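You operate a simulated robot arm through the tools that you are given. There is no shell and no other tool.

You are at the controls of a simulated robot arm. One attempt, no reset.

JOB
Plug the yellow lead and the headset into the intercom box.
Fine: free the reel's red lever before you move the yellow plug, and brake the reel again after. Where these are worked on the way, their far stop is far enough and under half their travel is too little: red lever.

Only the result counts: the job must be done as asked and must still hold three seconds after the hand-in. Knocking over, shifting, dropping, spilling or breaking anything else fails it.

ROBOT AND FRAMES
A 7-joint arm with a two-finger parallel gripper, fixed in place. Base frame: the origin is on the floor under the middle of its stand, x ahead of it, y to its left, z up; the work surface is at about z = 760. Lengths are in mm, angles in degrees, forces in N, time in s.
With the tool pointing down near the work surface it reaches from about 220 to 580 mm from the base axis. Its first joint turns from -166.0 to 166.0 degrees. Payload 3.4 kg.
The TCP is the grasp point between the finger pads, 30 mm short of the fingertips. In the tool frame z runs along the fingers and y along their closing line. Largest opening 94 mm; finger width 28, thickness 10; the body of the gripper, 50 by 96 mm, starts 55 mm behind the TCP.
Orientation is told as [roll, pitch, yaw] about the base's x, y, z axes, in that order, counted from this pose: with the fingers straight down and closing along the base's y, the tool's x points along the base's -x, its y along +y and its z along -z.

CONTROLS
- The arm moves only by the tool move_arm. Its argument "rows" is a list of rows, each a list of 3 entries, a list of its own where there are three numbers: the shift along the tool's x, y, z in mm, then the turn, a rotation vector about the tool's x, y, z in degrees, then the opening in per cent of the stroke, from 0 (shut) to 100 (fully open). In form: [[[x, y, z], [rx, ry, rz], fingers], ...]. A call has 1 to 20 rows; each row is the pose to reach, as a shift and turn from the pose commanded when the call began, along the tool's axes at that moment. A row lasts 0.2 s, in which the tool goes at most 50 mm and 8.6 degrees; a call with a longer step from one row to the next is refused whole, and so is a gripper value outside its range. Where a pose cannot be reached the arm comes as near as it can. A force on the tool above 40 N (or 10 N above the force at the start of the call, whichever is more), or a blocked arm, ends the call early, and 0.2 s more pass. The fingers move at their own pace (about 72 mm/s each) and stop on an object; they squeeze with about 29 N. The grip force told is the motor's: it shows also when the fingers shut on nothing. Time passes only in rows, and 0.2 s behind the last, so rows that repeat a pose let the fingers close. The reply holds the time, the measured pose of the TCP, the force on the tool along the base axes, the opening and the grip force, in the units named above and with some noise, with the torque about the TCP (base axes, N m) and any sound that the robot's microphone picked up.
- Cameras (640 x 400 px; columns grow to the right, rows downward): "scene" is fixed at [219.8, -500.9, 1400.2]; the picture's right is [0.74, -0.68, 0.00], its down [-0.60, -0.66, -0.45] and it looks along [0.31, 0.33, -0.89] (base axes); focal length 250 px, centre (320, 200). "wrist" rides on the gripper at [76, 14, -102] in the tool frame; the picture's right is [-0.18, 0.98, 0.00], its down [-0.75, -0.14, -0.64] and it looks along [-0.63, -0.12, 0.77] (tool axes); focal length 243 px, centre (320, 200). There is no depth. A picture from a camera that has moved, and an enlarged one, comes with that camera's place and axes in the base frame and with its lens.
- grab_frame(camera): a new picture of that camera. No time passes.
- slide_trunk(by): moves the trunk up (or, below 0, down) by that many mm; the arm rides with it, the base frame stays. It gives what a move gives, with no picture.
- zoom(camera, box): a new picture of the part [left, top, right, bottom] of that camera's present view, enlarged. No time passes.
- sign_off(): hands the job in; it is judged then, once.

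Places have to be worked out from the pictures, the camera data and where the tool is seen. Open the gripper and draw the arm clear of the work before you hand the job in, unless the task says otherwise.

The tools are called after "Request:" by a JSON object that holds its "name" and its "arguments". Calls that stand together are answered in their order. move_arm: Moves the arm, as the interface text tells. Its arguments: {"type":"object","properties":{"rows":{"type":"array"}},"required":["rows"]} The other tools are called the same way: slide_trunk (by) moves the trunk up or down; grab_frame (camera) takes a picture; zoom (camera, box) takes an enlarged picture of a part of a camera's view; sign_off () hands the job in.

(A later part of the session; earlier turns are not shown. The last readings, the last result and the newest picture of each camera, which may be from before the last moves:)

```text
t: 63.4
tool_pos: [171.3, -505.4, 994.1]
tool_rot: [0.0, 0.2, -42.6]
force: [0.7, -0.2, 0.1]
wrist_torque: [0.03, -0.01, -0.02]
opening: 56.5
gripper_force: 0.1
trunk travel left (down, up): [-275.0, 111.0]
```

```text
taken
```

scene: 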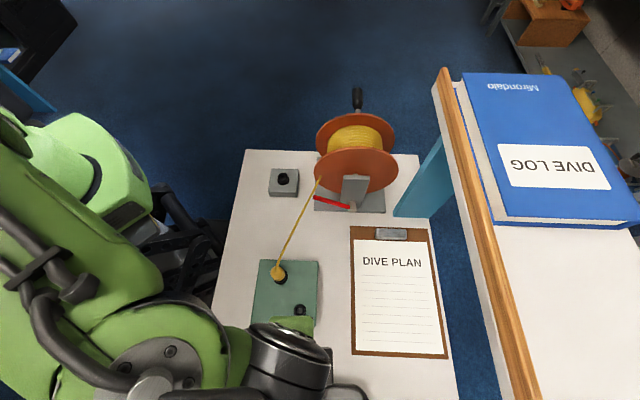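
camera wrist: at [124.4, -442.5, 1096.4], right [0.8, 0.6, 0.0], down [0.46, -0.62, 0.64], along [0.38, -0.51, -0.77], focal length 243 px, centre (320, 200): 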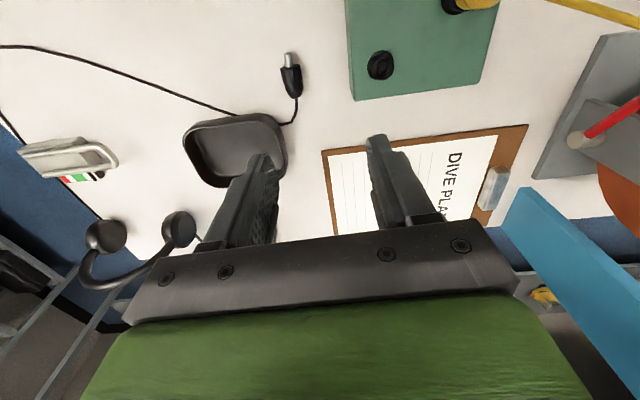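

The plug's cable leads into a shallow dark tray, and the headset itself hangs further off. I'll zoom in to understand the layout and heights.

Request:
{"name": "zoom", "arguments": {"camera": "wrist", "box": [160, 30, 400, 200]}}

Request:
{"name": "zoom", "arguments": {"camera": "wrist", "box": [0, 30, 300, 300]}}

```text
2.35 times, centred on (280, 115) of wrist
camera zoom: at [124.4, -442.5, 1096.4], right [0.8, 0.6, 0.0], down [0.46, -0.62, 0.64], along [0.38, -0.51, -0.77], focal length 571 px, centre (414, 400)
```

zoom: 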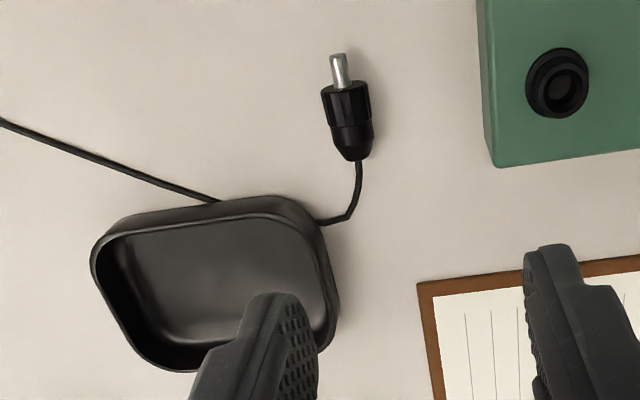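

```text
1.48 times, centred on (150, 165) of wrist
camera zoom: at [124.4, -442.5, 1096.4], right [0.8, 0.6, 0.0], down [0.46, -0.62, 0.64], along [0.38, -0.51, -0.77], focal length 359 px, centre (572, 252)
```

zoom: 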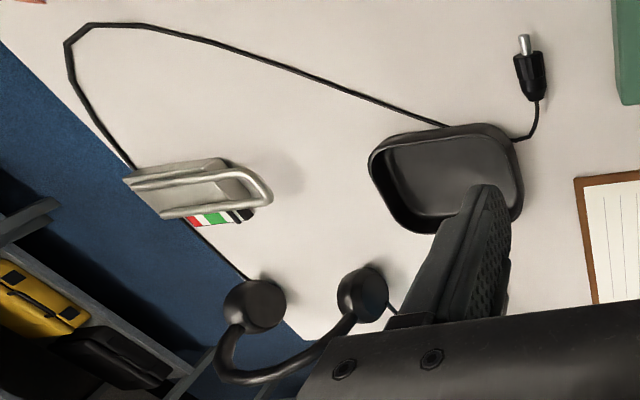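

The wrist and scene views agree: the pin tip is at (u=434, v=−288), the collar front at u≈448, and the body ends at u≈483, lying on the table with axis Z≈774. I want to grip it with the tool leaning 30°, so that turning the pin down later leaves the tool 30° below horizontal and clear of the box. I'll try that lean at a safe height first.

Request:
{"name": "move_arm", "arguments": {"rows": [[[-1.5, -7, 8], [-0.2, 6, 1], 65], [[-3, -14, 20], [-0.5, 12, 1.9], 65], [[-4.6, -21, 35], [-0.8, 18, 2.9], 65], [[-6.2, -28, 50], [-1.0, 24, 3.8], 65], [[-7.8, -35, 65], [-1.3, 30, 4.8], 65], [[-7.8, -35, 80], [-1.3, 30, 4.8], 65], [[-7.8, -35, 80], [-1.3, 30, 4.8], 65]]}}

Request:
{"name": "grab_frame", "arguments": {"camera": "wrist"}}

Request:
{"name": "grab_frame", "arguments": {"camera": "scene"}}

```text
t: 65.0
tool_pos: [129.3, -476.6, 920.8]
tool_rot: [0.2, 30.2, -47.3]
force: [-0.7, -0.7, 0.4]
wrist_torque: [0.03, -0.05, -0.01]
opening: 61.2
gripper_force: 0.0
out of reach, approached as far as the arm can: row 3, 4, 5, 6, 7
trunk travel left (down, up): [-275.0, 111.0]
```

```text
taken
camera wrist: at [129.3, -455.5, 1046.5], right [0.83, 0.55, -0.09], down [0.55, -0.81, 0.18], along [0.02, -0.2, -0.98], focal length 243 px, centre (320, 200)
```

wrist: 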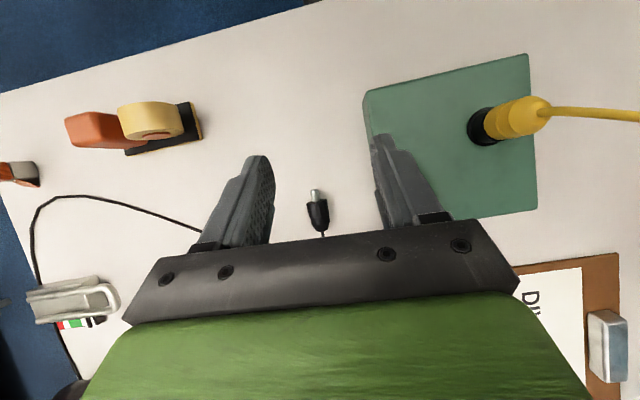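

```text
taken
```

scene: 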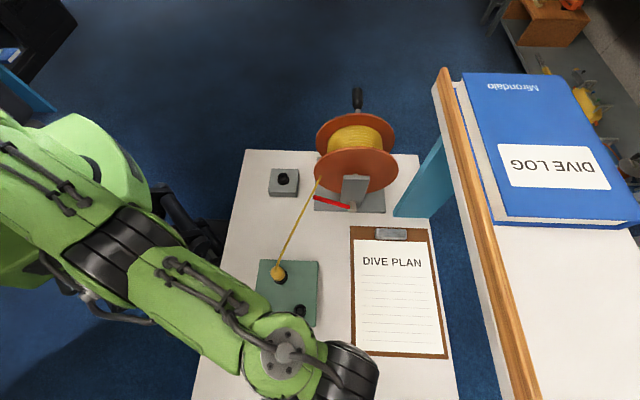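

At 30° lean the arm falls well short of the plug. Instead I'll pick the plug up with the tool straight down, lay it closer to the base, and regrip it there with the lean. First I'll go upright and over the plug.

Request:
{"name": "move_arm", "arguments": {"rows": [[[0, 0, 0], [0, -7.5, 0], 65], [[0, 0, 0], [0, -15, 0], 65], [[0, 0, 0], [0, -22.5, 0], 65], [[-15, -5, 2], [0, -30, 0], 65], [[-32, -12, 5], [0, -30, 0], 65], [[-48, -18, 8], [0, -30, 0], 65], [[-62.3, -22.7, 10.2], [0, -30, 0], 65], [[-62.3, -22.7, 10.2], [0, -30, 0], 65]]}}

Request:
{"name": "grab_frame", "arguments": {"camera": "wrist"}}

Request:
{"name": "zoom", "arguments": {"camera": "wrist", "box": [230, 40, 410, 220]}}

```text
t: 66.8
tool_pos: [143.7, -528.1, 883.2]
tool_rot: [-0.1, 0.2, -47.4]
force: [-0.4, -0.2, -0.2]
wrist_torque: [0.02, -0.02, 0.01]
opening: 60.9
gripper_force: 0.1
out of reach, approached as far as the arm can: row 1, 3, 4
trunk travel left (down, up): [-275.0, 111.0]
```

```text
taken
camera wrist: at [103.6, -461.6, 983.6], right [0.85, 0.53, 0.0], down [0.41, -0.65, 0.64], along [0.34, -0.54, -0.77], focal length 243 px, centre (320, 200)
```

wrist: 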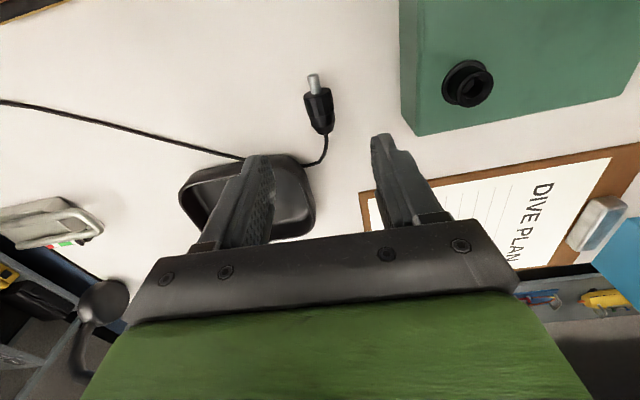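

```text
2.22 times, centred on (320, 130) of wrist
camera zoom: at [103.6, -461.6, 983.6], right [0.85, 0.53, 0.0], down [0.41, -0.65, 0.64], along [0.34, -0.54, -0.77], focal length 539 px, centre (320, 356)
```

zoom: 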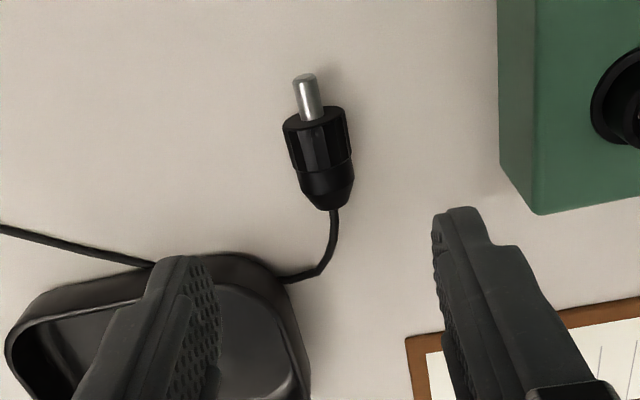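

The plug is now centred on the tool axis and lined up with the tool within 1°, with the collar front 17 mm ahead. I'll descend to Z≈793.5 with the fingertips just above the table, and close on it.

Request:
{"name": "move_arm", "arguments": {"rows": [[[0, 0, 15], [0, 0, 0], 65], [[0, 0, 30], [0, 0, 0], 65], [[0, 0, 45], [0, 0, 0], 65], [[0, 0, 60], [0, 0, 0], 65], [[0, 0, 75], [0, 0, 0], 65], [[0, 0, 85], [0, 0, 0], 65], [[0, 0, 89.5], [0, 0, 0], 65], [[0, 0, 89.5], [0, 0, 0], 65]]}}

Request:
{"name": "zoom", "arguments": {"camera": "wrist", "box": [220, 60, 420, 240]}}

```text
t: 68.6
tool_pos: [146.2, -526.9, 792.2]
tool_rot: [0.0, 0.1, -47.5]
force: [0.2, 0.1, -0.2]
wrist_torque: [-0.01, 0.01, -0.01]
opening: 61.3
gripper_force: 0.0
trunk travel left (down, up): [-275.0, 111.0]
```

```text
2.22 times, centred on (320, 150) of wrist
camera zoom: at [104.4, -460.4, 893.1], right [0.85, 0.53, 0.0], down [0.41, -0.65, 0.64], along [0.34, -0.54, -0.77], focal length 539 px, centre (320, 311)
```

zoom: 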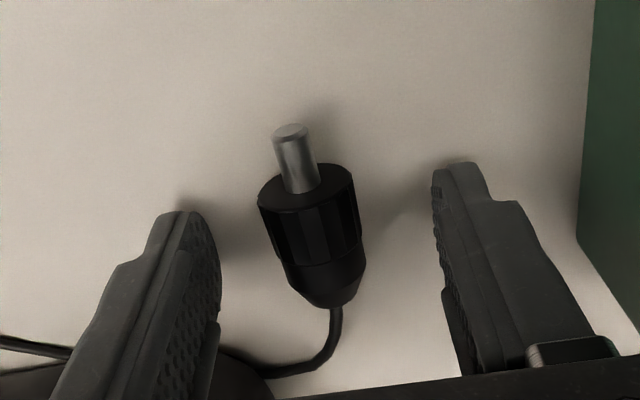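

The plug lies exactly between the pads with nothing touching. I'll close on it and lift gently.

Request:
{"name": "move_arm", "arguments": {"rows": [[[0, 0, 0], [0, 0, 0], 40], [[0, 0, 0], [0, 0, 0], 20], [[0, 0, 0], [0, 0, 0], 0], [[0, 0, 0], [0, 0, 0], 0], [[0, 0, -5], [0, 0, 0], 0], [[0, 0, -15], [0, 0, 0], 0], [[0, 0, -30], [0, 0, 0], 0], [[0, 0, -45], [0, 0, 0], 0]]}}

Request:
{"name": "zoom", "arguments": {"camera": "wrist", "box": [220, 60, 420, 240]}}

Request:
{"name": "grab_frame", "arguments": {"camera": "scene"}}

```text
t: 70.4
tool_pos: [146.9, -527.0, 835.6]
tool_rot: [0.1, 0.2, -47.4]
force: [-0.2, 0.1, -0.5]
wrist_torque: [-0.03, 0.01, 0.0]
opening: 21.8
gripper_force: 28.7
trunk travel left (down, up): [-275.0, 111.0]
```

```text
2.22 times, centred on (320, 150) of wrist
camera zoom: at [105.7, -460.7, 938.1], right [0.85, 0.53, 0.0], down [0.41, -0.65, 0.64], along [0.34, -0.54, -0.77], focal length 539 px, centre (320, 311)
```

zoom: 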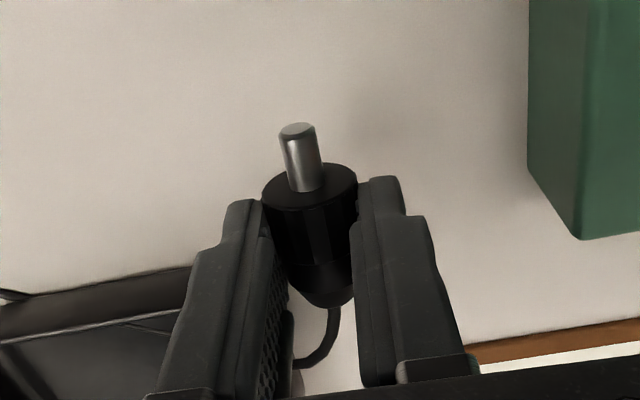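

```text
taken
```

scene: 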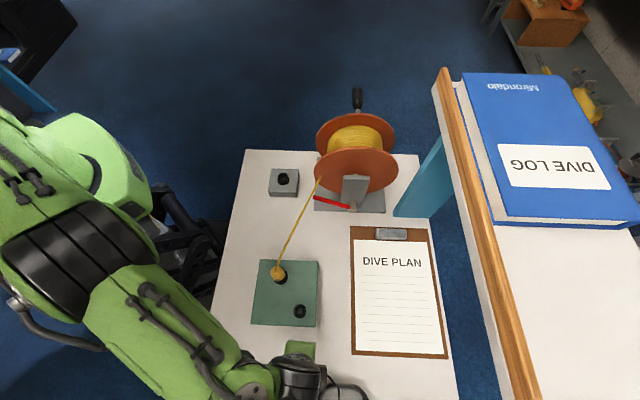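

The headset plug is gripped (22 mm) and hangs level. I'll carry it about 115 mm toward the base over free table, turn it square, and lay it down there for the leaning regrip.

Request:
{"name": "move_arm", "arguments": {"rows": [[[12, 2, 0], [0, 0, -0.6], 0], [[26, 4, 0], [0, 0, -1.2], 0], [[41, 6, 0], [0, 0, -1.8], 0], [[56, 8, 0], [0, 0, -2.4], 0], [[71, 10, 0], [0, 0, -3], 0], [[86, 12, 0], [0, 0, -3.6], 0], [[101, 14, 0], [0, 0, -4.2], 0], [[116.8, 16.3, 0], [0, 0, -4.8], 0], [[116.8, 16.3, 0], [0, 0, -4.8], 0]]}}

Request:
{"name": "grab_frame", "arguments": {"camera": "wrist"}}

Request:
{"name": "grab_frame", "arguments": {"camera": "scene"}}

```text
t: 72.4
tool_pos: [78.9, -431.3, 836.4]
tool_rot: [0.0, 0.2, -42.6]
force: [0.7, 0.0, 0.2]
wrist_torque: [0.01, 0.01, -0.05]
opening: 22.0
gripper_force: 28.8
trunk travel left (down, up): [-275.0, 111.0]
```

```text
taken
camera wrist: at [32.9, -368.5, 937.9], right [0.8, 0.6, 0.0], down [0.46, -0.62, 0.64], along [0.38, -0.51, -0.77], focal length 243 px, centre (320, 200)
```

wrist: 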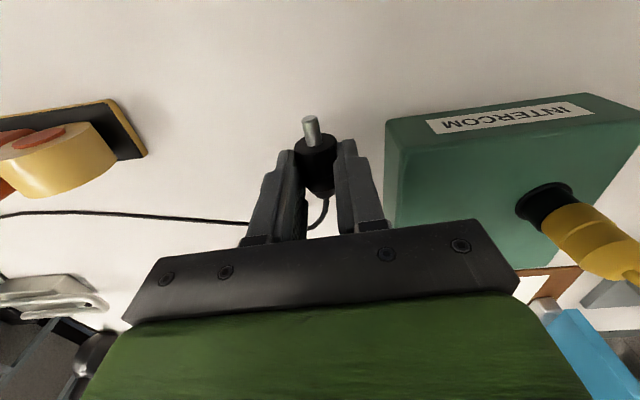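

```text
taken
```

scene: 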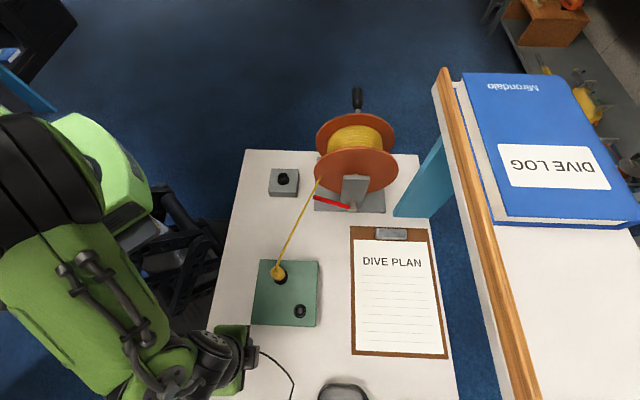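

The plug is over clear table at (u=350, v=−264). I'll lower it back to table height and release.

Request:
{"name": "move_arm", "arguments": {"rows": [[[0, 0, 12], [0, 0, 0], 0], [[0, 0, 24], [0, 0, 0], 0], [[0, 0, 34], [0, 0, 0], 0], [[0, 0, 40], [0, 0, 0], 0], [[0, 0, 42], [0, 0, 0], 0], [[0, 0, 43], [0, 0, 0], 0], [[0, 0, 43], [0, 0, 0], 0]]}}

Request:
{"name": "zoom", "arguments": {"camera": "wrist", "box": [220, 60, 420, 240]}}

```text
t: 74.0
tool_pos: [78.8, -430.9, 794.3]
tool_rot: [0.0, 0.2, -42.5]
force: [-0.1, 0.6, -0.2]
wrist_torque: [-0.04, -0.01, 0.01]
opening: 21.9
gripper_force: 29.0
trunk travel left (down, up): [-275.0, 111.0]
```

```text
2.22 times, centred on (320, 150) of wrist
camera zoom: at [32.2, -367.9, 895.3], right [0.8, 0.6, 0.0], down [0.46, -0.62, 0.64], along [0.38, -0.51, -0.77], focal length 539 px, centre (320, 311)
```

zoom: 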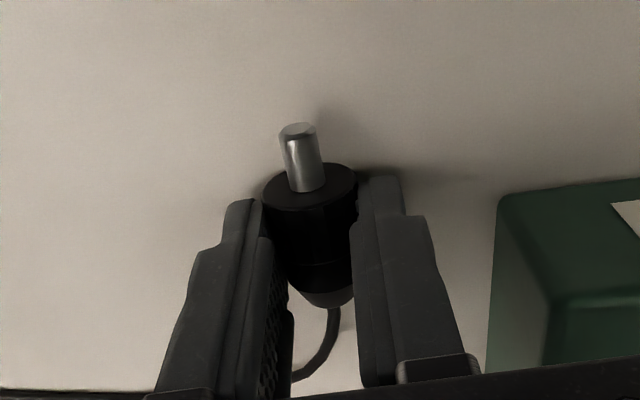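

There's no contact yet at Z=794. I'll lower a couple more mm until it rests on the table, and then open.

Request:
{"name": "move_arm", "arguments": {"rows": [[[0, 0, 0.8], [0, 0, 0], 0], [[0, 0, 1.6], [0, 0, 0], 0], [[0, 0, 2.2], [0, 0, 0], 0], [[0, 0, 2.2], [0, 0, 0], 0]]}}

```text
t: 75.0
tool_pos: [78.8, -430.1, 792.8]
tool_rot: [0.0, 0.3, -42.7]
force: [0.5, 0.0, -0.2]
wrist_torque: [-0.02, 0.04, 0.0]
opening: 21.8
gripper_force: 29.7
trunk travel left (down, up): [-275.0, 111.0]
```

At 792.8 it's about where I picked it up. I'll go down a last 0.8 mm and open gently.

Request:
{"name": "move_arm", "arguments": {"rows": [[[0, 0, 0.8], [0, 0, 0], 0], [[0, 0, 0.8], [0, 0, 0], 26], [[0, 0, 0.8], [0, 0, 0], 32], [[0, 0, 0.8], [0, 0, 0], 45], [[0, 0, 0.8], [0, 0, 0], 60], [[0, 0, 0.8], [0, 0, 0], 65]]}}

Request:
{"name": "zoom", "arguments": {"camera": "wrist", "box": [220, 60, 420, 240]}}

```text
t: 76.4
tool_pos: [78.9, -429.8, 790.4]
tool_rot: [0.1, 0.2, -42.6]
force: [1.0, 0.5, 0.7]
wrist_torque: [0.05, 0.0, -0.01]
opening: 61.2
gripper_force: 0.0
trunk travel left (down, up): [-275.0, 111.0]
```

```text
2.22 times, centred on (320, 150) of wrist
camera zoom: at [31.8, -367.6, 892.7], right [0.8, 0.6, 0.0], down [0.46, -0.62, 0.64], along [0.38, -0.51, -0.77], focal length 539 px, centre (320, 311)
```

zoom: 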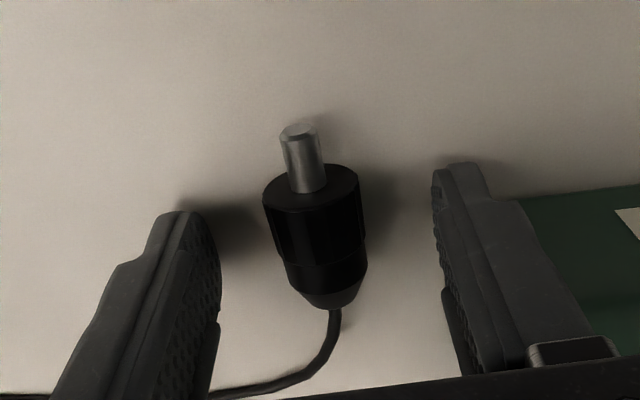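

The plug lies squarely on the table with its pin toward −u. I'll rise and lean the tool 30° (hand toward +u) above it, ready to regrip.

Request:
{"name": "move_arm", "arguments": {"rows": [[[0, 0, -20], [0, 0, 0], 65], [[0, 0, -40], [0, 0, 0], 65], [[0, 0, -60], [0, 0, 0], 65], [[-3, 0, -60], [0, 7.5, 0], 65], [[-6, 0, -60], [0, 15, 0], 65], [[-9, 0.2, -60], [0, 22.5, 0], 65], [[-12.7, 0.4, -60], [0, 30, 0], 65], [[-12.7, 0.4, -60], [0, 30, 0], 65]]}}

Request:
{"name": "zoom", "arguments": {"camera": "wrist", "box": [220, 100, 420, 260]}}

Request:
{"name": "grab_frame", "arguments": {"camera": "scene"}}

```text
t: 78.2
tool_pos: [87.9, -439.7, 851.7]
tool_rot: [0.1, 30.3, -42.6]
force: [-0.6, 0.5, -0.4]
wrist_torque: [0.01, 0.02, 0.02]
opening: 61.1
gripper_force: 0.1
trunk travel left (down, up): [-275.0, 111.0]
```

```text
2.50 times, centred on (320, 180) of wrist
camera zoom: at [87.3, -418.1, 977.1], right [0.78, 0.62, -0.09], down [0.62, -0.76, 0.18], along [0.04, -0.19, -0.98], focal length 606 px, centre (320, 250)
```

zoom: 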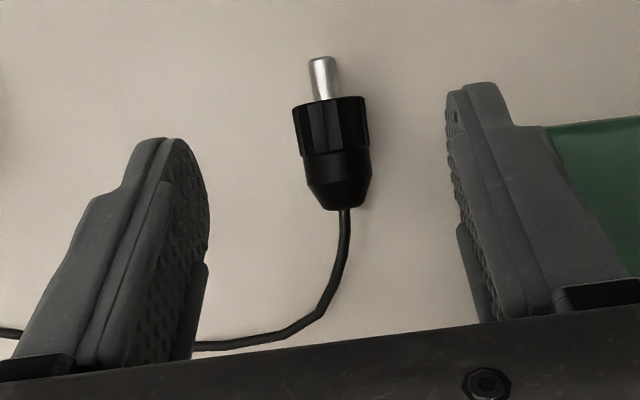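

```text
taken
```

scene: 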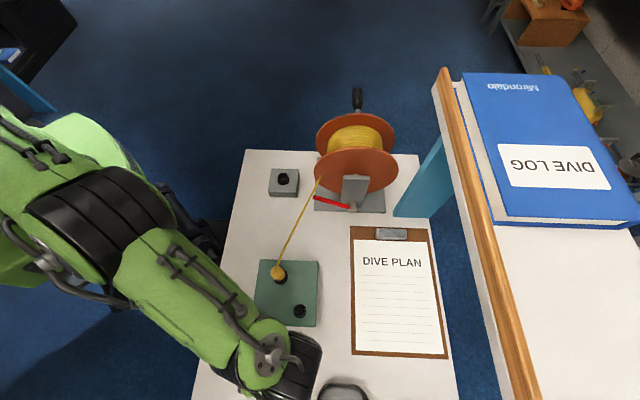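

The leaning pose is fully reachable here and the wrist camera looks right down on the plug (collar front u≈332, axis turned about 3°). I'll trim the yaw by 3° and descend straight down around it.

Request:
{"name": "move_arm", "arguments": {"rows": [[[-5.6, 0.1, 9.9], [-0.8, 0, 1.4], 65], [[-11.2, 0.2, 19.8], [-1.66, 0, 2.85], 65], [[-16.8, 0.3, 29.7], [-1.66, 0, 2.85], 65], [[-22.4, 0.4, 39.6], [-1.66, 0, 2.85], 65], [[-25.8, 0.4, 46], [-1.66, 0, 2.85], 65], [[-27.2, 0.4, 48.6], [-1.66, 0, 2.85], 65], [[-27.2, 0.4, 48.6], [-1.66, 0, 2.85], 65]]}}

Request:
{"name": "zoom", "arguments": {"camera": "wrist", "box": [220, 100, 420, 260]}}

```text
t: 79.8
tool_pos: [85.9, -438.0, 795.0]
tool_rot: [0.0, 30.2, -45.9]
force: [0.2, -0.4, 0.0]
wrist_torque: [0.0, -0.01, -0.01]
opening: 61.1
gripper_force: 0.1
trunk travel left (down, up): [-275.0, 111.0]
```

```text
2.50 times, centred on (320, 180) of wrist
camera zoom: at [87.0, -417.0, 920.9], right [0.82, 0.57, -0.09], down [0.58, -0.8, 0.18], along [0.03, -0.2, -0.98], focal length 606 px, centre (320, 250)
```

zoom: 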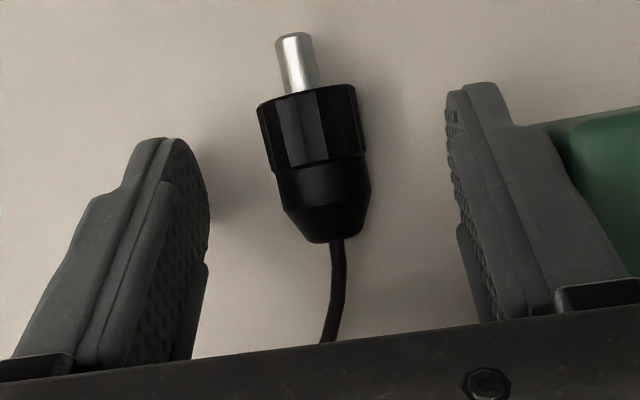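

The fingertips straddle the plug near the collar's rear edge with no contact. I'll close and lift.

Request:
{"name": "move_arm", "arguments": {"rows": [[[0, 0, 0], [0, 0, 0], 40], [[0, 0, 0], [0, 0, 0], 20], [[0, 0, 0], [0, 0, 0], 0], [[0, 0, 0], [0, 0, 0], 0], [[0, 0, 0], [0, 0, 0], 0], [[2.5, 0, -4.3], [0, 0, 0], 0], [[7.5, 0, -13], [0, 0, 0], 0], [[15, 0, -26], [0, 0, 0], 0], [[25, 0, -43.3], [0, 0, 0], 0]]}}

Request:
{"name": "zoom", "arguments": {"camera": "wrist", "box": [220, 100, 420, 260]}}

Request:
{"name": "grab_frame", "arguments": {"camera": "scene"}}

```text
t: 81.8
tool_pos: [87.3, -437.5, 844.6]
tool_rot: [0.1, 30.2, -45.9]
force: [0.5, -0.2, 1.0]
wrist_torque: [-0.02, 0.01, -0.05]
opening: 22.0
gripper_force: 28.4
trunk travel left (down, up): [-275.0, 111.0]
```

```text
2.50 times, centred on (320, 180) of wrist
camera zoom: at [87.1, -416.7, 970.7], right [0.82, 0.57, -0.09], down [0.58, -0.8, 0.18], along [0.03, -0.2, -0.98], focal length 606 px, centre (320, 250)
```

zoom: 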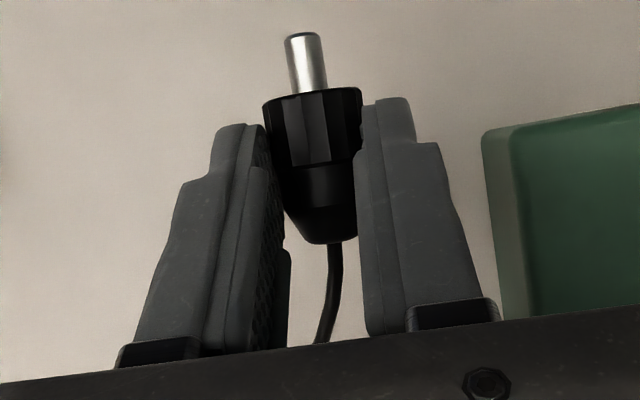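

```text
taken
```

scene: 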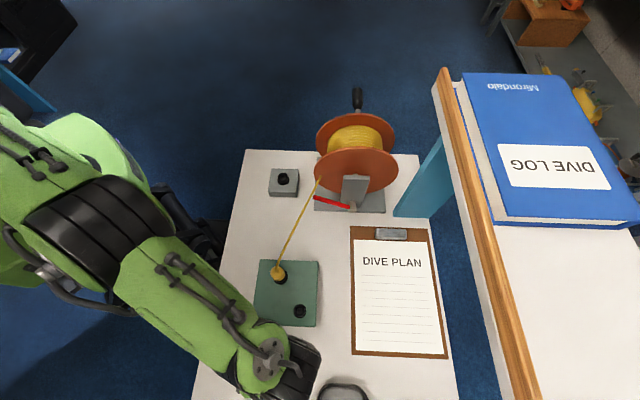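

The plug is held firmly in the leaning grip. Now I'll rise to Z≈930 and swing the tool 90° so the pin points down, while moving toward the small socket.

Request:
{"name": "move_arm", "arguments": {"rows": [[[14.3, 0, -24.5], [0, 0, 0], 0], [[28.5, 0, -49], [0, -5, 0], 0], [[42.8, 0, -73.4], [0, -13, 0], 0], [[36.7, 7.7, -77], [0, -21, 0], 0], [[30.6, 15.4, -80.5], [0, -29, 0], 0], [[24.5, 23.2, -84], [0, -37, 0], 0], [[18.4, 30.9, -87.6], [0, -45, 0], 0], [[12.3, 38.6, -91.2], [0, -53, 0], 0], [[6.2, 46.3, -94.7], [0, -61, 0], 0], [[0.1, 54, -98.3], [0, -69, 0], 0], [[-6, 61.8, -101.8], [0, -77, 0], 0], [[-12.1, 69.5, -105.4], [0, -84, 0], 0], [[-18.2, 77.2, -108.9], [0, -90, 0], 0], [[-18.2, 77.2, -108.9], [0, -90, 0], 0]]}}

Request:
{"name": "grab_frame", "arguments": {"camera": "wrist"}}

Request:
{"name": "grab_frame", "arguments": {"camera": "scene"}}

```text
t: 84.8
tool_pos: [193.4, -435.5, 927.9]
tool_rot: [0.1, -59.8, -46.0]
force: [0.4, -0.1, -0.8]
wrist_torque: [0.02, -0.02, -0.02]
opening: 21.9
gripper_force: 28.6
trunk travel left (down, up): [-275.0, 111.0]
```

```text
taken
camera wrist: at [114.4, -333.3, 914.0], right [0.77, 0.62, 0.16], down [-0.23, 0.03, 0.97], along [0.6, -0.79, 0.16], focal length 243 px, centre (320, 200)
```

wrist: 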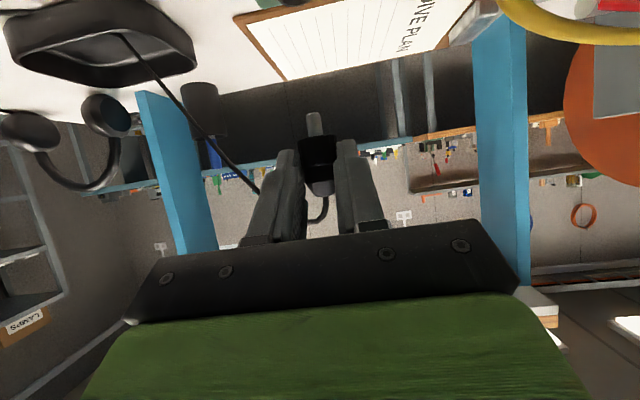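

```text
taken
```

scene: 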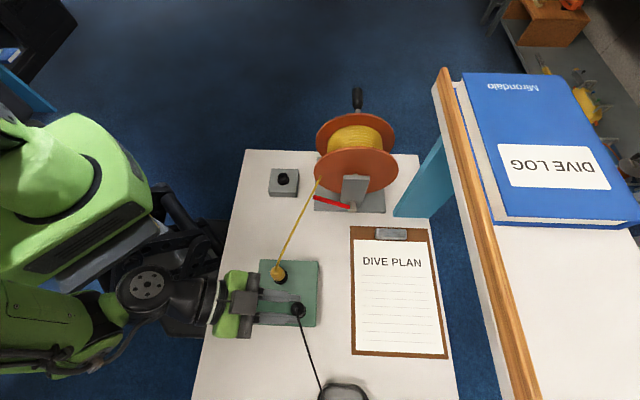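

The pose is reached: the plug hangs pin-down above the small socket. I'll zoom the scene view to compare the plug with the socket.

Request:
{"name": "zoom", "arguments": {"camera": "scene", "box": [240, 250, 340, 350]}}

Request:
{"name": "zoom", "arguments": {"camera": "wrist", "box": [230, 60, 410, 240]}}

```text
4.00 times, centred on (290, 300) of scene
camera zoom: at [219.8, -500.9, 1400.2], right [0.74, -0.68, 0.0], down [-0.6, -0.66, -0.45], along [0.31, 0.33, -0.89], focal length 1001 px, centre (440, -200)
```

zoom: 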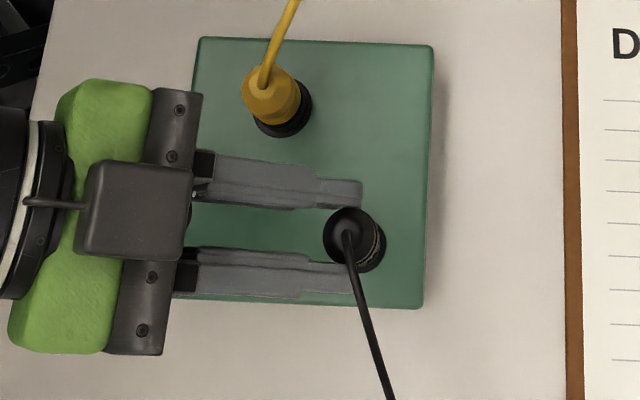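

```text
2.22 times, centred on (320, 150) of wrist
camera zoom: at [114.4, -333.3, 914.0], right [0.77, 0.62, 0.16], down [-0.23, 0.03, 0.97], along [0.6, -0.79, 0.16], focal length 539 px, centre (320, 311)
```

zoom: 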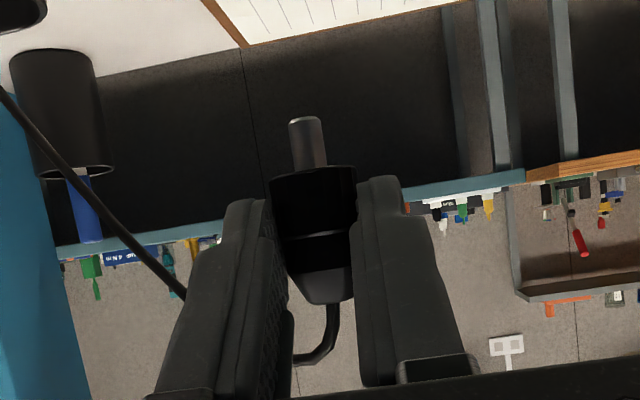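

In the scene view the socket's ring peeks out from behind the plug. I'll zoom further to measure the offset between the plug's tail and the socket.

Request:
{"name": "zoom", "arguments": {"camera": "scene", "box": [312, 290, 347, 325]}}

Request:
{"name": "zoom", "arguments": {"camera": "scene", "box": [280, 290, 320, 330]}}

```text
11.43 times, centred on (330, 308) of scene
camera zoom: at [219.8, -500.9, 1400.2], right [0.74, -0.68, 0.0], down [-0.6, -0.66, -0.45], along [0.31, 0.33, -0.89], focal length 2859 px, centre (211, -1029)
```

zoom: 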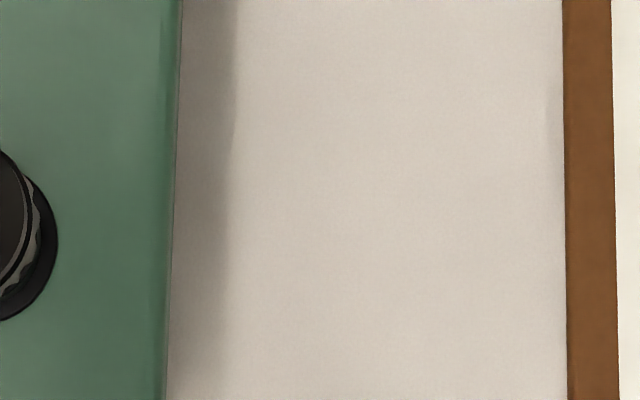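

```text
10.00 times, centred on (300, 310) of scene
camera zoom: at [219.8, -500.9, 1400.2], right [0.74, -0.68, 0.0], down [-0.6, -0.66, -0.45], along [0.31, 0.33, -0.89], focal length 2501 px, centre (520, -900)
```

zoom: 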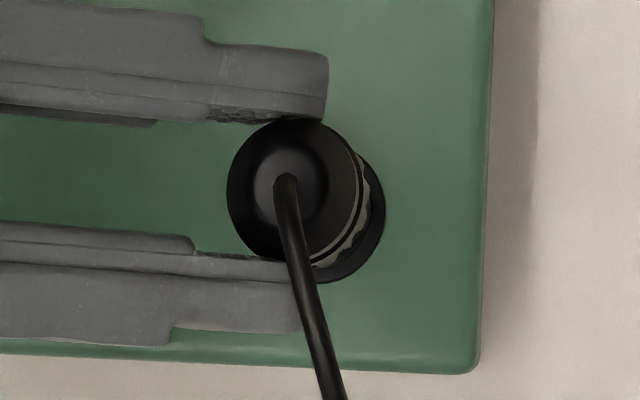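

The same-camera comparison puts the plug about 3 mm too far toward +u and within 1 mm in v. I'll shift that and lower 45 mm, so the pin tip hovers about 20 mm above the rim and the socket comes into the wrist view.

Request:
{"name": "move_arm", "arguments": {"rows": [[[8, 0.1, 4], [0, 0, 0], 0], [[16, 0.2, 8], [0, 0, 0], 0], [[24, 0.3, 12], [0, 0, 0], 0], [[32, 0.4, 16], [0, 0, 0], 0], [[40.1, 0.5, 20.5], [0, 0, 0], 0], [[40.1, 0.5, 20.5], [0, 0, 0], 0]]}}

Request:
{"name": "grab_frame", "arguments": {"camera": "wrist"}}

Request:
{"name": "zoom", "arguments": {"camera": "scene", "box": [280, 290, 320, 330]}}

```text
t: 86.2
tool_pos: [191.0, -433.3, 886.1]
tool_rot: [0.0, -59.7, -45.9]
force: [0.3, -0.5, 0.3]
wrist_torque: [0.01, -0.01, 0.0]
opening: 22.1
gripper_force: 28.8
trunk travel left (down, up): [-275.0, 111.0]
```

```text
taken
camera wrist: at [113.2, -330.6, 870.2], right [0.77, 0.62, 0.16], down [-0.22, 0.03, 0.97], along [0.6, -0.79, 0.16], focal length 243 px, centre (320, 200)
```

wrist: 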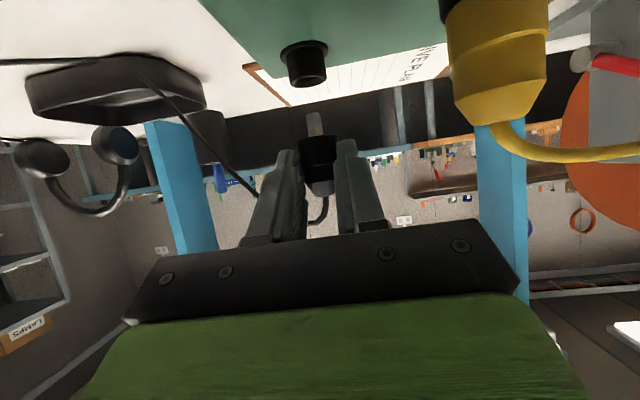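

```text
10.00 times, centred on (300, 310) of scene
camera zoom: at [219.8, -500.9, 1400.2], right [0.74, -0.68, 0.0], down [-0.6, -0.66, -0.45], along [0.31, 0.33, -0.89], focal length 2501 px, centre (520, -900)
```

zoom: 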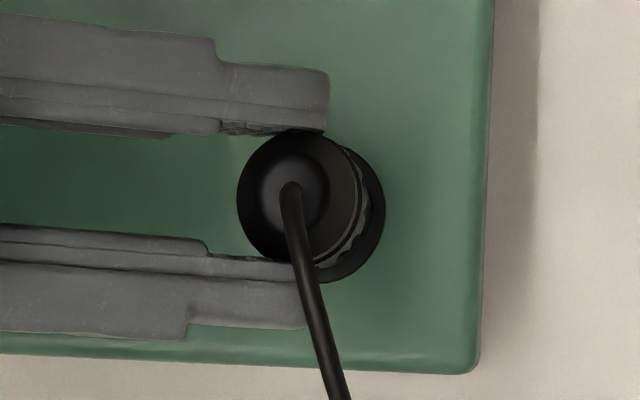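

Now the socket tube is in view right ahead of the pin, upside down. I'll zoom in to measure the sideways alignment.

Request:
{"name": "zoom", "arguments": {"camera": "wrist", "box": [255, 30, 375, 150]}}

```text
3.33 times, centred on (315, 90) of wrist
camera zoom: at [113.2, -330.6, 870.2], right [0.77, 0.62, 0.16], down [-0.22, 0.03, 0.97], along [0.6, -0.79, 0.16], focal length 809 px, centre (337, 567)
```

zoom: 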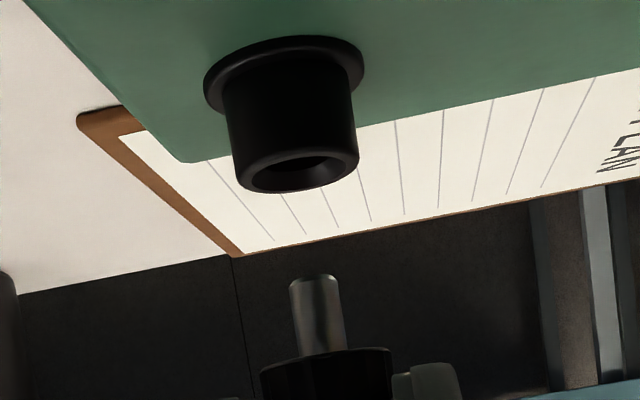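

The pin is vertical within about 1° and sideways-aligned within 0.3 mm of the tube axis. The scene view puts it within about 0.5 mm in u, and the tip is about 19 mm above the rim. I'll trim by 0.5 mm and lower 16 mm to just above the rim.

Request:
{"name": "move_arm", "arguments": {"rows": [[[4, 0.2, 2], [0, 0, 0], 0], [[8, 0.3, 4.2], [0, 0, 0], 0], [[11, 0.3, 6], [0, 0, 0], 0], [[14.1, 0.3, 7.6], [0, 0, 0], 0], [[14.1, 0.3, 7.6], [0, 0, 0], 0]]}}

Request:
{"name": "zoom", "arguments": {"camera": "wrist", "box": [255, 30, 375, 150]}}

Request:
{"name": "zoom", "arguments": {"camera": "scene", "box": [280, 290, 320, 330]}}

```text
t: 87.4
tool_pos: [191.3, -432.6, 869.1]
tool_rot: [0.1, -59.9, -46.1]
force: [-0.8, -0.6, 1.1]
wrist_torque: [-0.02, -0.01, -0.01]
opening: 22.0
gripper_force: 29.1
trunk travel left (down, up): [-275.0, 111.0]
```

```text
3.33 times, centred on (315, 90) of wrist
camera zoom: at [112.3, -330.0, 854.2], right [0.77, 0.62, 0.16], down [-0.22, 0.03, 0.97], along [0.6, -0.79, 0.16], focal length 809 px, centre (337, 567)
```

zoom: 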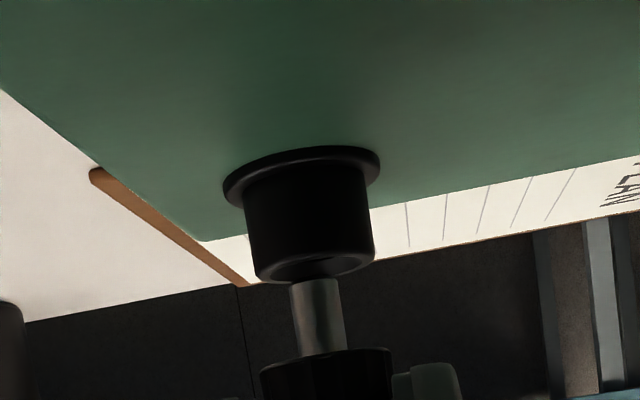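

```text
10.00 times, centred on (300, 310) of scene
camera zoom: at [219.8, -500.9, 1400.2], right [0.74, -0.68, 0.0], down [-0.6, -0.66, -0.45], along [0.31, 0.33, -0.89], focal length 2501 px, centre (520, -900)
```

zoom: 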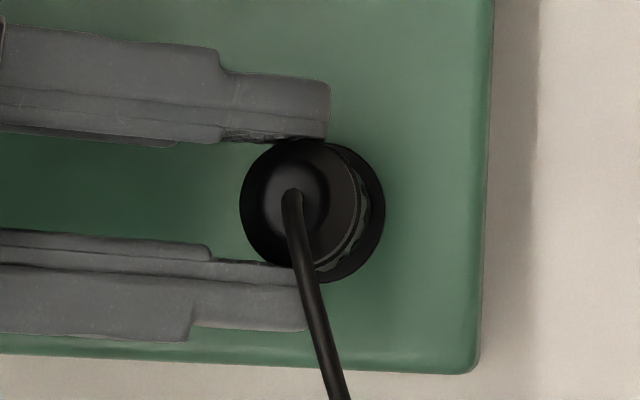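

The pin tip is now about 3 mm above the rim and centred in both views. I'll lower in 1 mm steps into the socket, watching the force.

Request:
{"name": "move_arm", "arguments": {"rows": [[[0.9, 0.3, 0.5], [0, 0, 0], 0], [[1.7, 0.3, 1], [0, 0, 0], 0], [[2.6, 0.3, 1.5], [0, 0, 0], 0], [[3.5, 0.3, 2], [0, 0, 0], 0], [[4.3, 0.3, 2.5], [0, 0, 0], 0], [[5.2, 0.3, 3], [0, 0, 0], 0], [[6.1, 0.3, 3.5], [0, 0, 0], 0]]}}

Request:
{"name": "zoom", "arguments": {"camera": "wrist", "box": [255, 30, 375, 150]}}

```text
t: 89.0
tool_pos: [190.1, -432.8, 862.3]
tool_rot: [0.0, -59.8, -45.9]
force: [-1.0, 0.6, 1.1]
wrist_torque: [-0.07, -0.03, -0.05]
opening: 21.9
gripper_force: 28.9
trunk travel left (down, up): [-275.0, 111.0]
```

```text
3.33 times, centred on (315, 90) of wrist
camera zoom: at [112.9, -330.5, 846.9], right [0.77, 0.62, 0.16], down [-0.22, 0.03, 0.97], along [0.6, -0.79, 0.16], focal length 809 px, centre (337, 567)
```

zoom: 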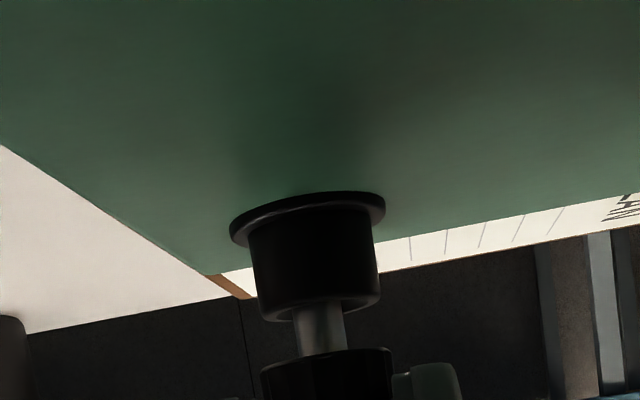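

The pin is entering the tube with no resistance. I'll continue the remaining 8 mm or so until the collar seats.

Request:
{"name": "move_arm", "arguments": {"rows": [[[0.9, 0, 0.5], [0, 0, 0], 0], [[1.7, 0, 1], [0, 0, 0], 0], [[2.6, 0, 1.5], [0, 0, 0], 0], [[3.5, 0, 2], [0, 0, 0], 0], [[4.3, 0, 2.5], [0, 0, 0], 0], [[5.2, 0, 3], [0, 0, 0], 0], [[6.1, 0, 3.5], [0, 0, 0], 0]]}}

Request:
{"name": "zoom", "arguments": {"camera": "wrist", "box": [255, 50, 375, 170]}}

```text
t: 90.6
tool_pos: [190.9, -432.7, 854.8]
tool_rot: [0.1, -59.8, -46.0]
force: [-0.4, -0.1, 0.3]
wrist_torque: [-0.01, -0.04, 0.03]
opening: 21.7
gripper_force: 29.2
trunk travel left (down, up): [-275.0, 111.0]
```

```text
3.33 times, centred on (315, 110) of wrist
camera zoom: at [113.4, -330.5, 839.5], right [0.77, 0.62, 0.16], down [-0.22, 0.03, 0.97], along [0.6, -0.79, 0.16], focal length 809 px, centre (337, 500)
```

zoom: 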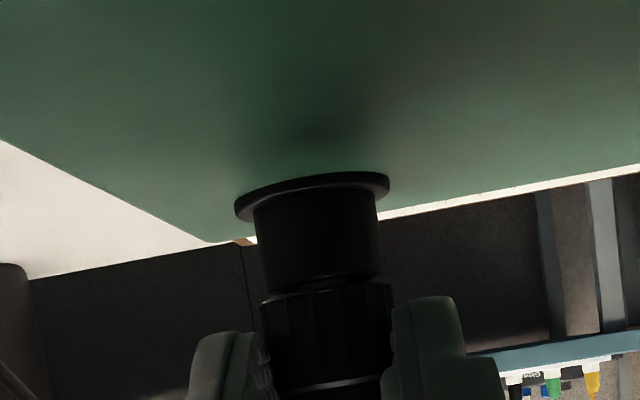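

The collar is almost on the rim with still no force. I'll continue in small steps until I feel it seat.

Request:
{"name": "move_arm", "arguments": {"rows": [[[0.6, 0, 0.35], [0, 0, 0], 0], [[1.2, 0, 0.7], [0, 0, 0], 0], [[1.8, 0, 1.05], [0, 0, 0], 0], [[2.4, 0, 1.4], [0, 0, 0], 0], [[3, 0, 1.75], [0, 0, 0], 0]]}}

Request:
{"name": "zoom", "arguments": {"camera": "wrist", "box": [265, 80, 365, 170]}}

```text
t: 91.8
tool_pos: [191.0, -432.3, 854.6]
tool_rot: [0.1, -60.1, -46.0]
force: [0.1, 1.1, 14.2]
wrist_torque: [-0.19, -0.19, -0.01]
opening: 22.1
gripper_force: 29.1
trunk travel left (down, up): [-275.0, 111.0]
```

```text
4.44 times, centred on (315, 125) of wrist
camera zoom: at [113.3, -330.7, 837.8], right [0.77, 0.62, 0.16], down [-0.23, 0.03, 0.97], along [0.6, -0.79, 0.16], focal length 1078 px, centre (342, 533)
```

zoom: 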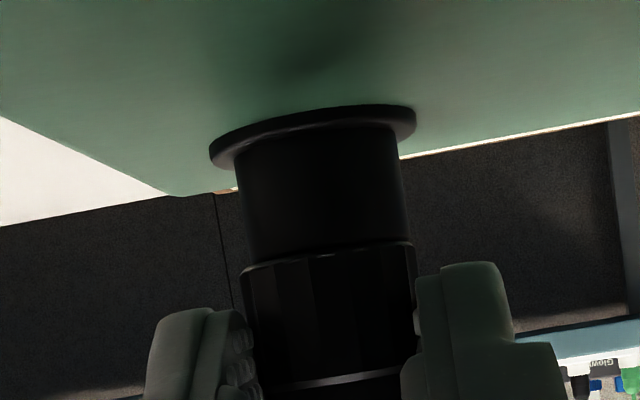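

The collar meets the rim with 14 N. I'll press a bit more, as I did with the yellow plug, to be sure it's fully home.

Request:
{"name": "move_arm", "arguments": {"rows": [[[0.5, 0, 0.3], [0, 0, 0], 0], [[1, 0, 0.6], [0, 0, 0], 0], [[1.4, 0, 0.8], [0, 0, 0], 0], [[1.4, 0, 0.8], [0, 0, 0], 0]]}}

Request:
{"name": "zoom", "arguments": {"camera": "wrist", "box": [265, 80, 365, 170]}}

Request:
{"name": "zoom", "arguments": {"camera": "scene", "box": [250, 250, 330, 330]}}

```text
t: 92.8
tool_pos: [191.8, -432.0, 853.0]
tool_rot: [0.3, -60.3, -46.3]
force: [1.8, -2.5, 31.7]
wrist_torque: [-0.55, -0.49, 0.01]
opening: 22.0
gripper_force: 28.7
trunk travel left (down, up): [-275.0, 111.0]
```

```text
4.44 times, centred on (315, 125) of wrist
camera zoom: at [113.3, -330.5, 836.9], right [0.77, 0.62, 0.16], down [-0.23, 0.03, 0.97], along [0.59, -0.79, 0.17], focal length 1078 px, centre (342, 533)
```

zoom: 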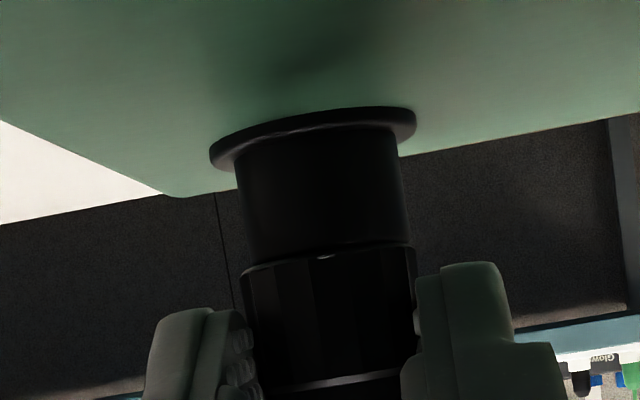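

```text
5.00 times, centred on (290, 290) of scene
camera zoom: at [219.8, -500.9, 1400.2], right [0.74, -0.68, 0.0], down [-0.6, -0.66, -0.45], along [0.31, 0.33, -0.89], focal length 1251 px, centre (470, -250)
```

zoom: 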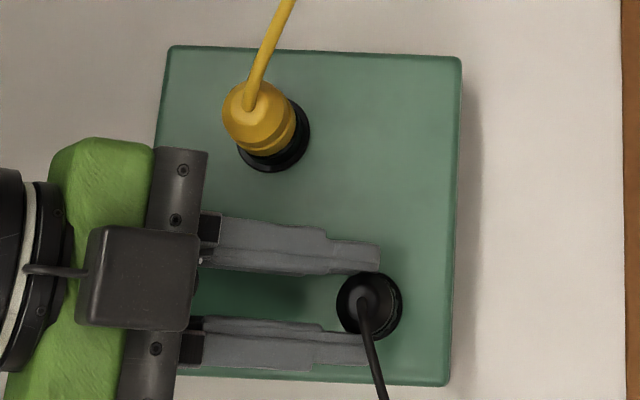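

The plug is seated at 32 N and the box hasn't moved. I'll ease the pressure, open the fingers modestly, and back out along the tool axis.

Request:
{"name": "move_arm", "arguments": {"rows": [[[-1.2, 0, -0.7], [0, 0, 0], 0], [[-1.4, 0, -0.8], [0, 0, 0], 28], [[-1.4, 0, -0.8], [0, 0, 0], 36], [[-1.4, 0, -0.8], [0, 0, 0], 42], [[-1.4, 0, -0.8], [0, 0, 0], 42]]}}

Request:
{"name": "zoom", "arguments": {"camera": "wrist", "box": [245, 70, 385, 200]}}

```text
t: 94.0
tool_pos: [191.9, -432.4, 850.7]
tool_rot: [0.1, -59.8, -46.1]
force: [-0.8, -0.7, -0.4]
wrist_torque: [0.0, -0.02, 0.01]
opening: 39.6
gripper_force: 0.1
trunk travel left (down, up): [-275.0, 111.0]
```

```text
3.08 times, centred on (315, 135) of wrist
camera zoom: at [112.5, -330.5, 836.0], right [0.77, 0.62, 0.16], down [-0.22, 0.03, 0.97], along [0.6, -0.79, 0.16], focal length 746 px, centre (335, 400)
```

zoom: 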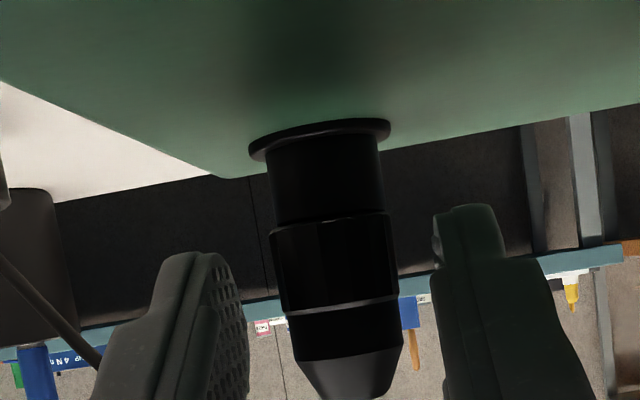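

The headset plug stands upright in the socket on its own. I'll back the gripper out along its axis and rise clear.

Request:
{"name": "move_arm", "arguments": {"rows": [[[0, 0, -10], [0, 0, 0], 42], [[0, 0, -25], [0, 0, 0], 42], [[0, 0, -45], [0, 0, 0], 42], [[-10, 0, -60], [0, 0, 0], 42], [[-40, 0, -75], [0, 0, 0], 42], [[-75, 0, -95], [0, 6, 0], 42], [[-105, 0, -115], [0, 14, 0], 42], [[-120, 0, -125], [0, 22, 0], 42]]}}

Request:
{"name": "grab_frame", "arguments": {"camera": "scene"}}

Request:
{"name": "grab_frame", "arguments": {"camera": "wrist"}}

```text
t: 95.8
tool_pos: [158.0, -398.5, 1018.4]
tool_rot: [0.0, -37.6, -46.0]
force: [0.1, 0.3, -0.1]
wrist_torque: [0.01, -0.01, -0.01]
opening: 39.7
gripper_force: 0.1
trunk travel left (down, up): [-275.0, 111.0]
```

```text
taken
```

scene: 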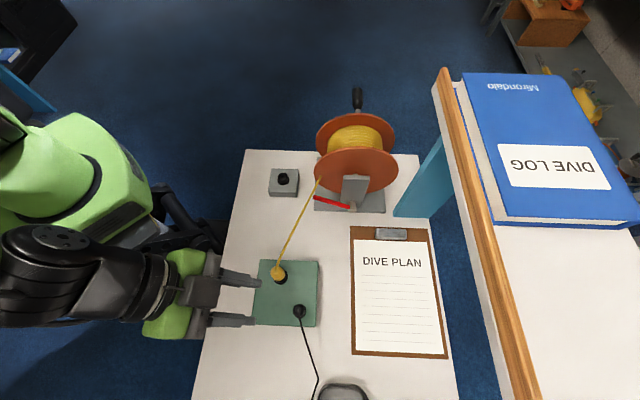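

```text
taken
camera wrist: at [83.5, -298.6, 1052.4], right [0.81, 0.58, 0.11], down [0.04, -0.24, 0.97], along [0.59, -0.78, -0.22], focal length 243 px, centre (320, 200)
```

wrist: 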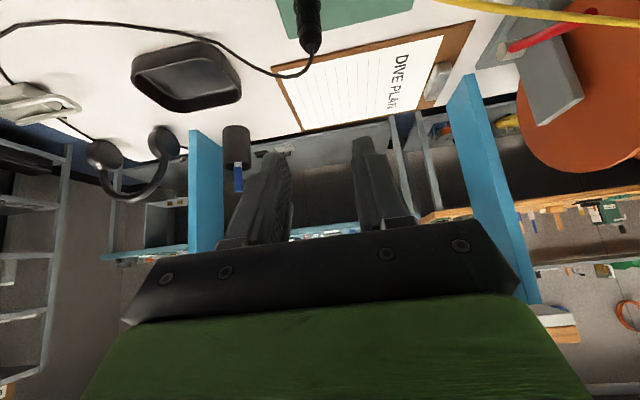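

Both plugs stand in the box and the arm is clear. I'll zoom in to verify the plugs, the lever and the surrounding objects.

Request:
{"name": "zoom", "arguments": {"camera": "scene", "box": [245, 245, 335, 335]}}

Request:
{"name": "zoom", "arguments": {"camera": "scene", "box": [240, 80, 420, 220]}}

Request:
{"name": "zoom", "arguments": {"camera": "scene", "box": [230, 240, 390, 400]}}

```text
4.44 times, centred on (290, 290) of scene
camera zoom: at [219.8, -500.9, 1400.2], right [0.74, -0.68, 0.0], down [-0.6, -0.66, -0.45], along [0.31, 0.33, -0.89], focal length 1112 px, centre (453, -200)
```

zoom: 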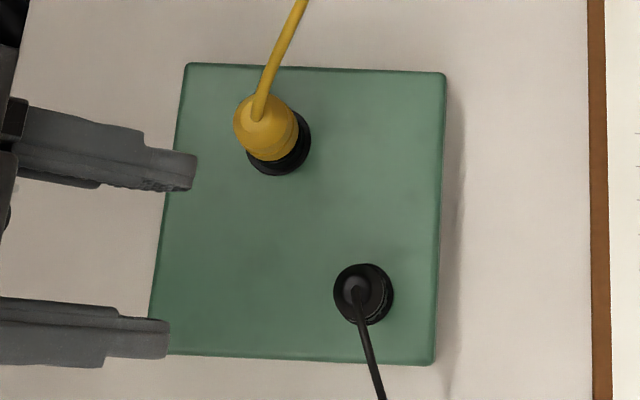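

```text
2.86 times, centred on (330, 150) of scene
camera zoom: at [219.8, -500.9, 1400.2], right [0.74, -0.68, 0.0], down [-0.6, -0.66, -0.45], along [0.31, 0.33, -0.89], focal length 715 px, centre (291, 343)
```

zoom: 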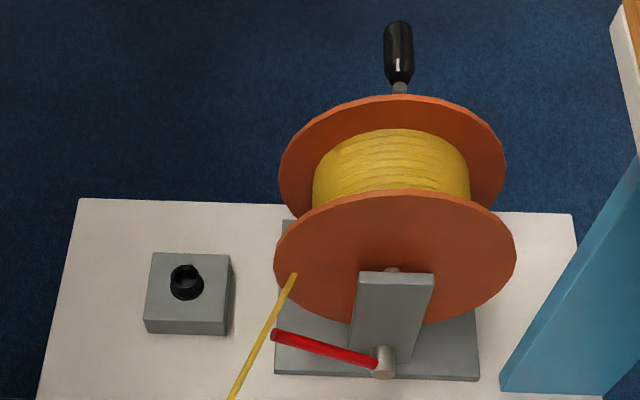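

```text
2.50 times, centred on (310, 320) of scene
camera zoom: at [219.8, -500.9, 1400.2], right [0.74, -0.68, 0.0], down [-0.6, -0.66, -0.45], along [0.31, 0.33, -0.89], focal length 625 px, centre (345, -100)
```

zoom: 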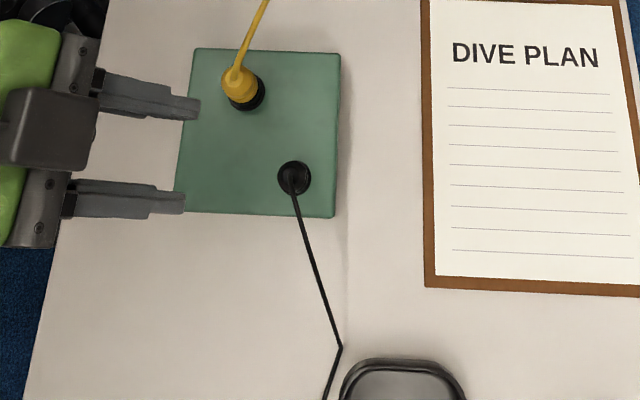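

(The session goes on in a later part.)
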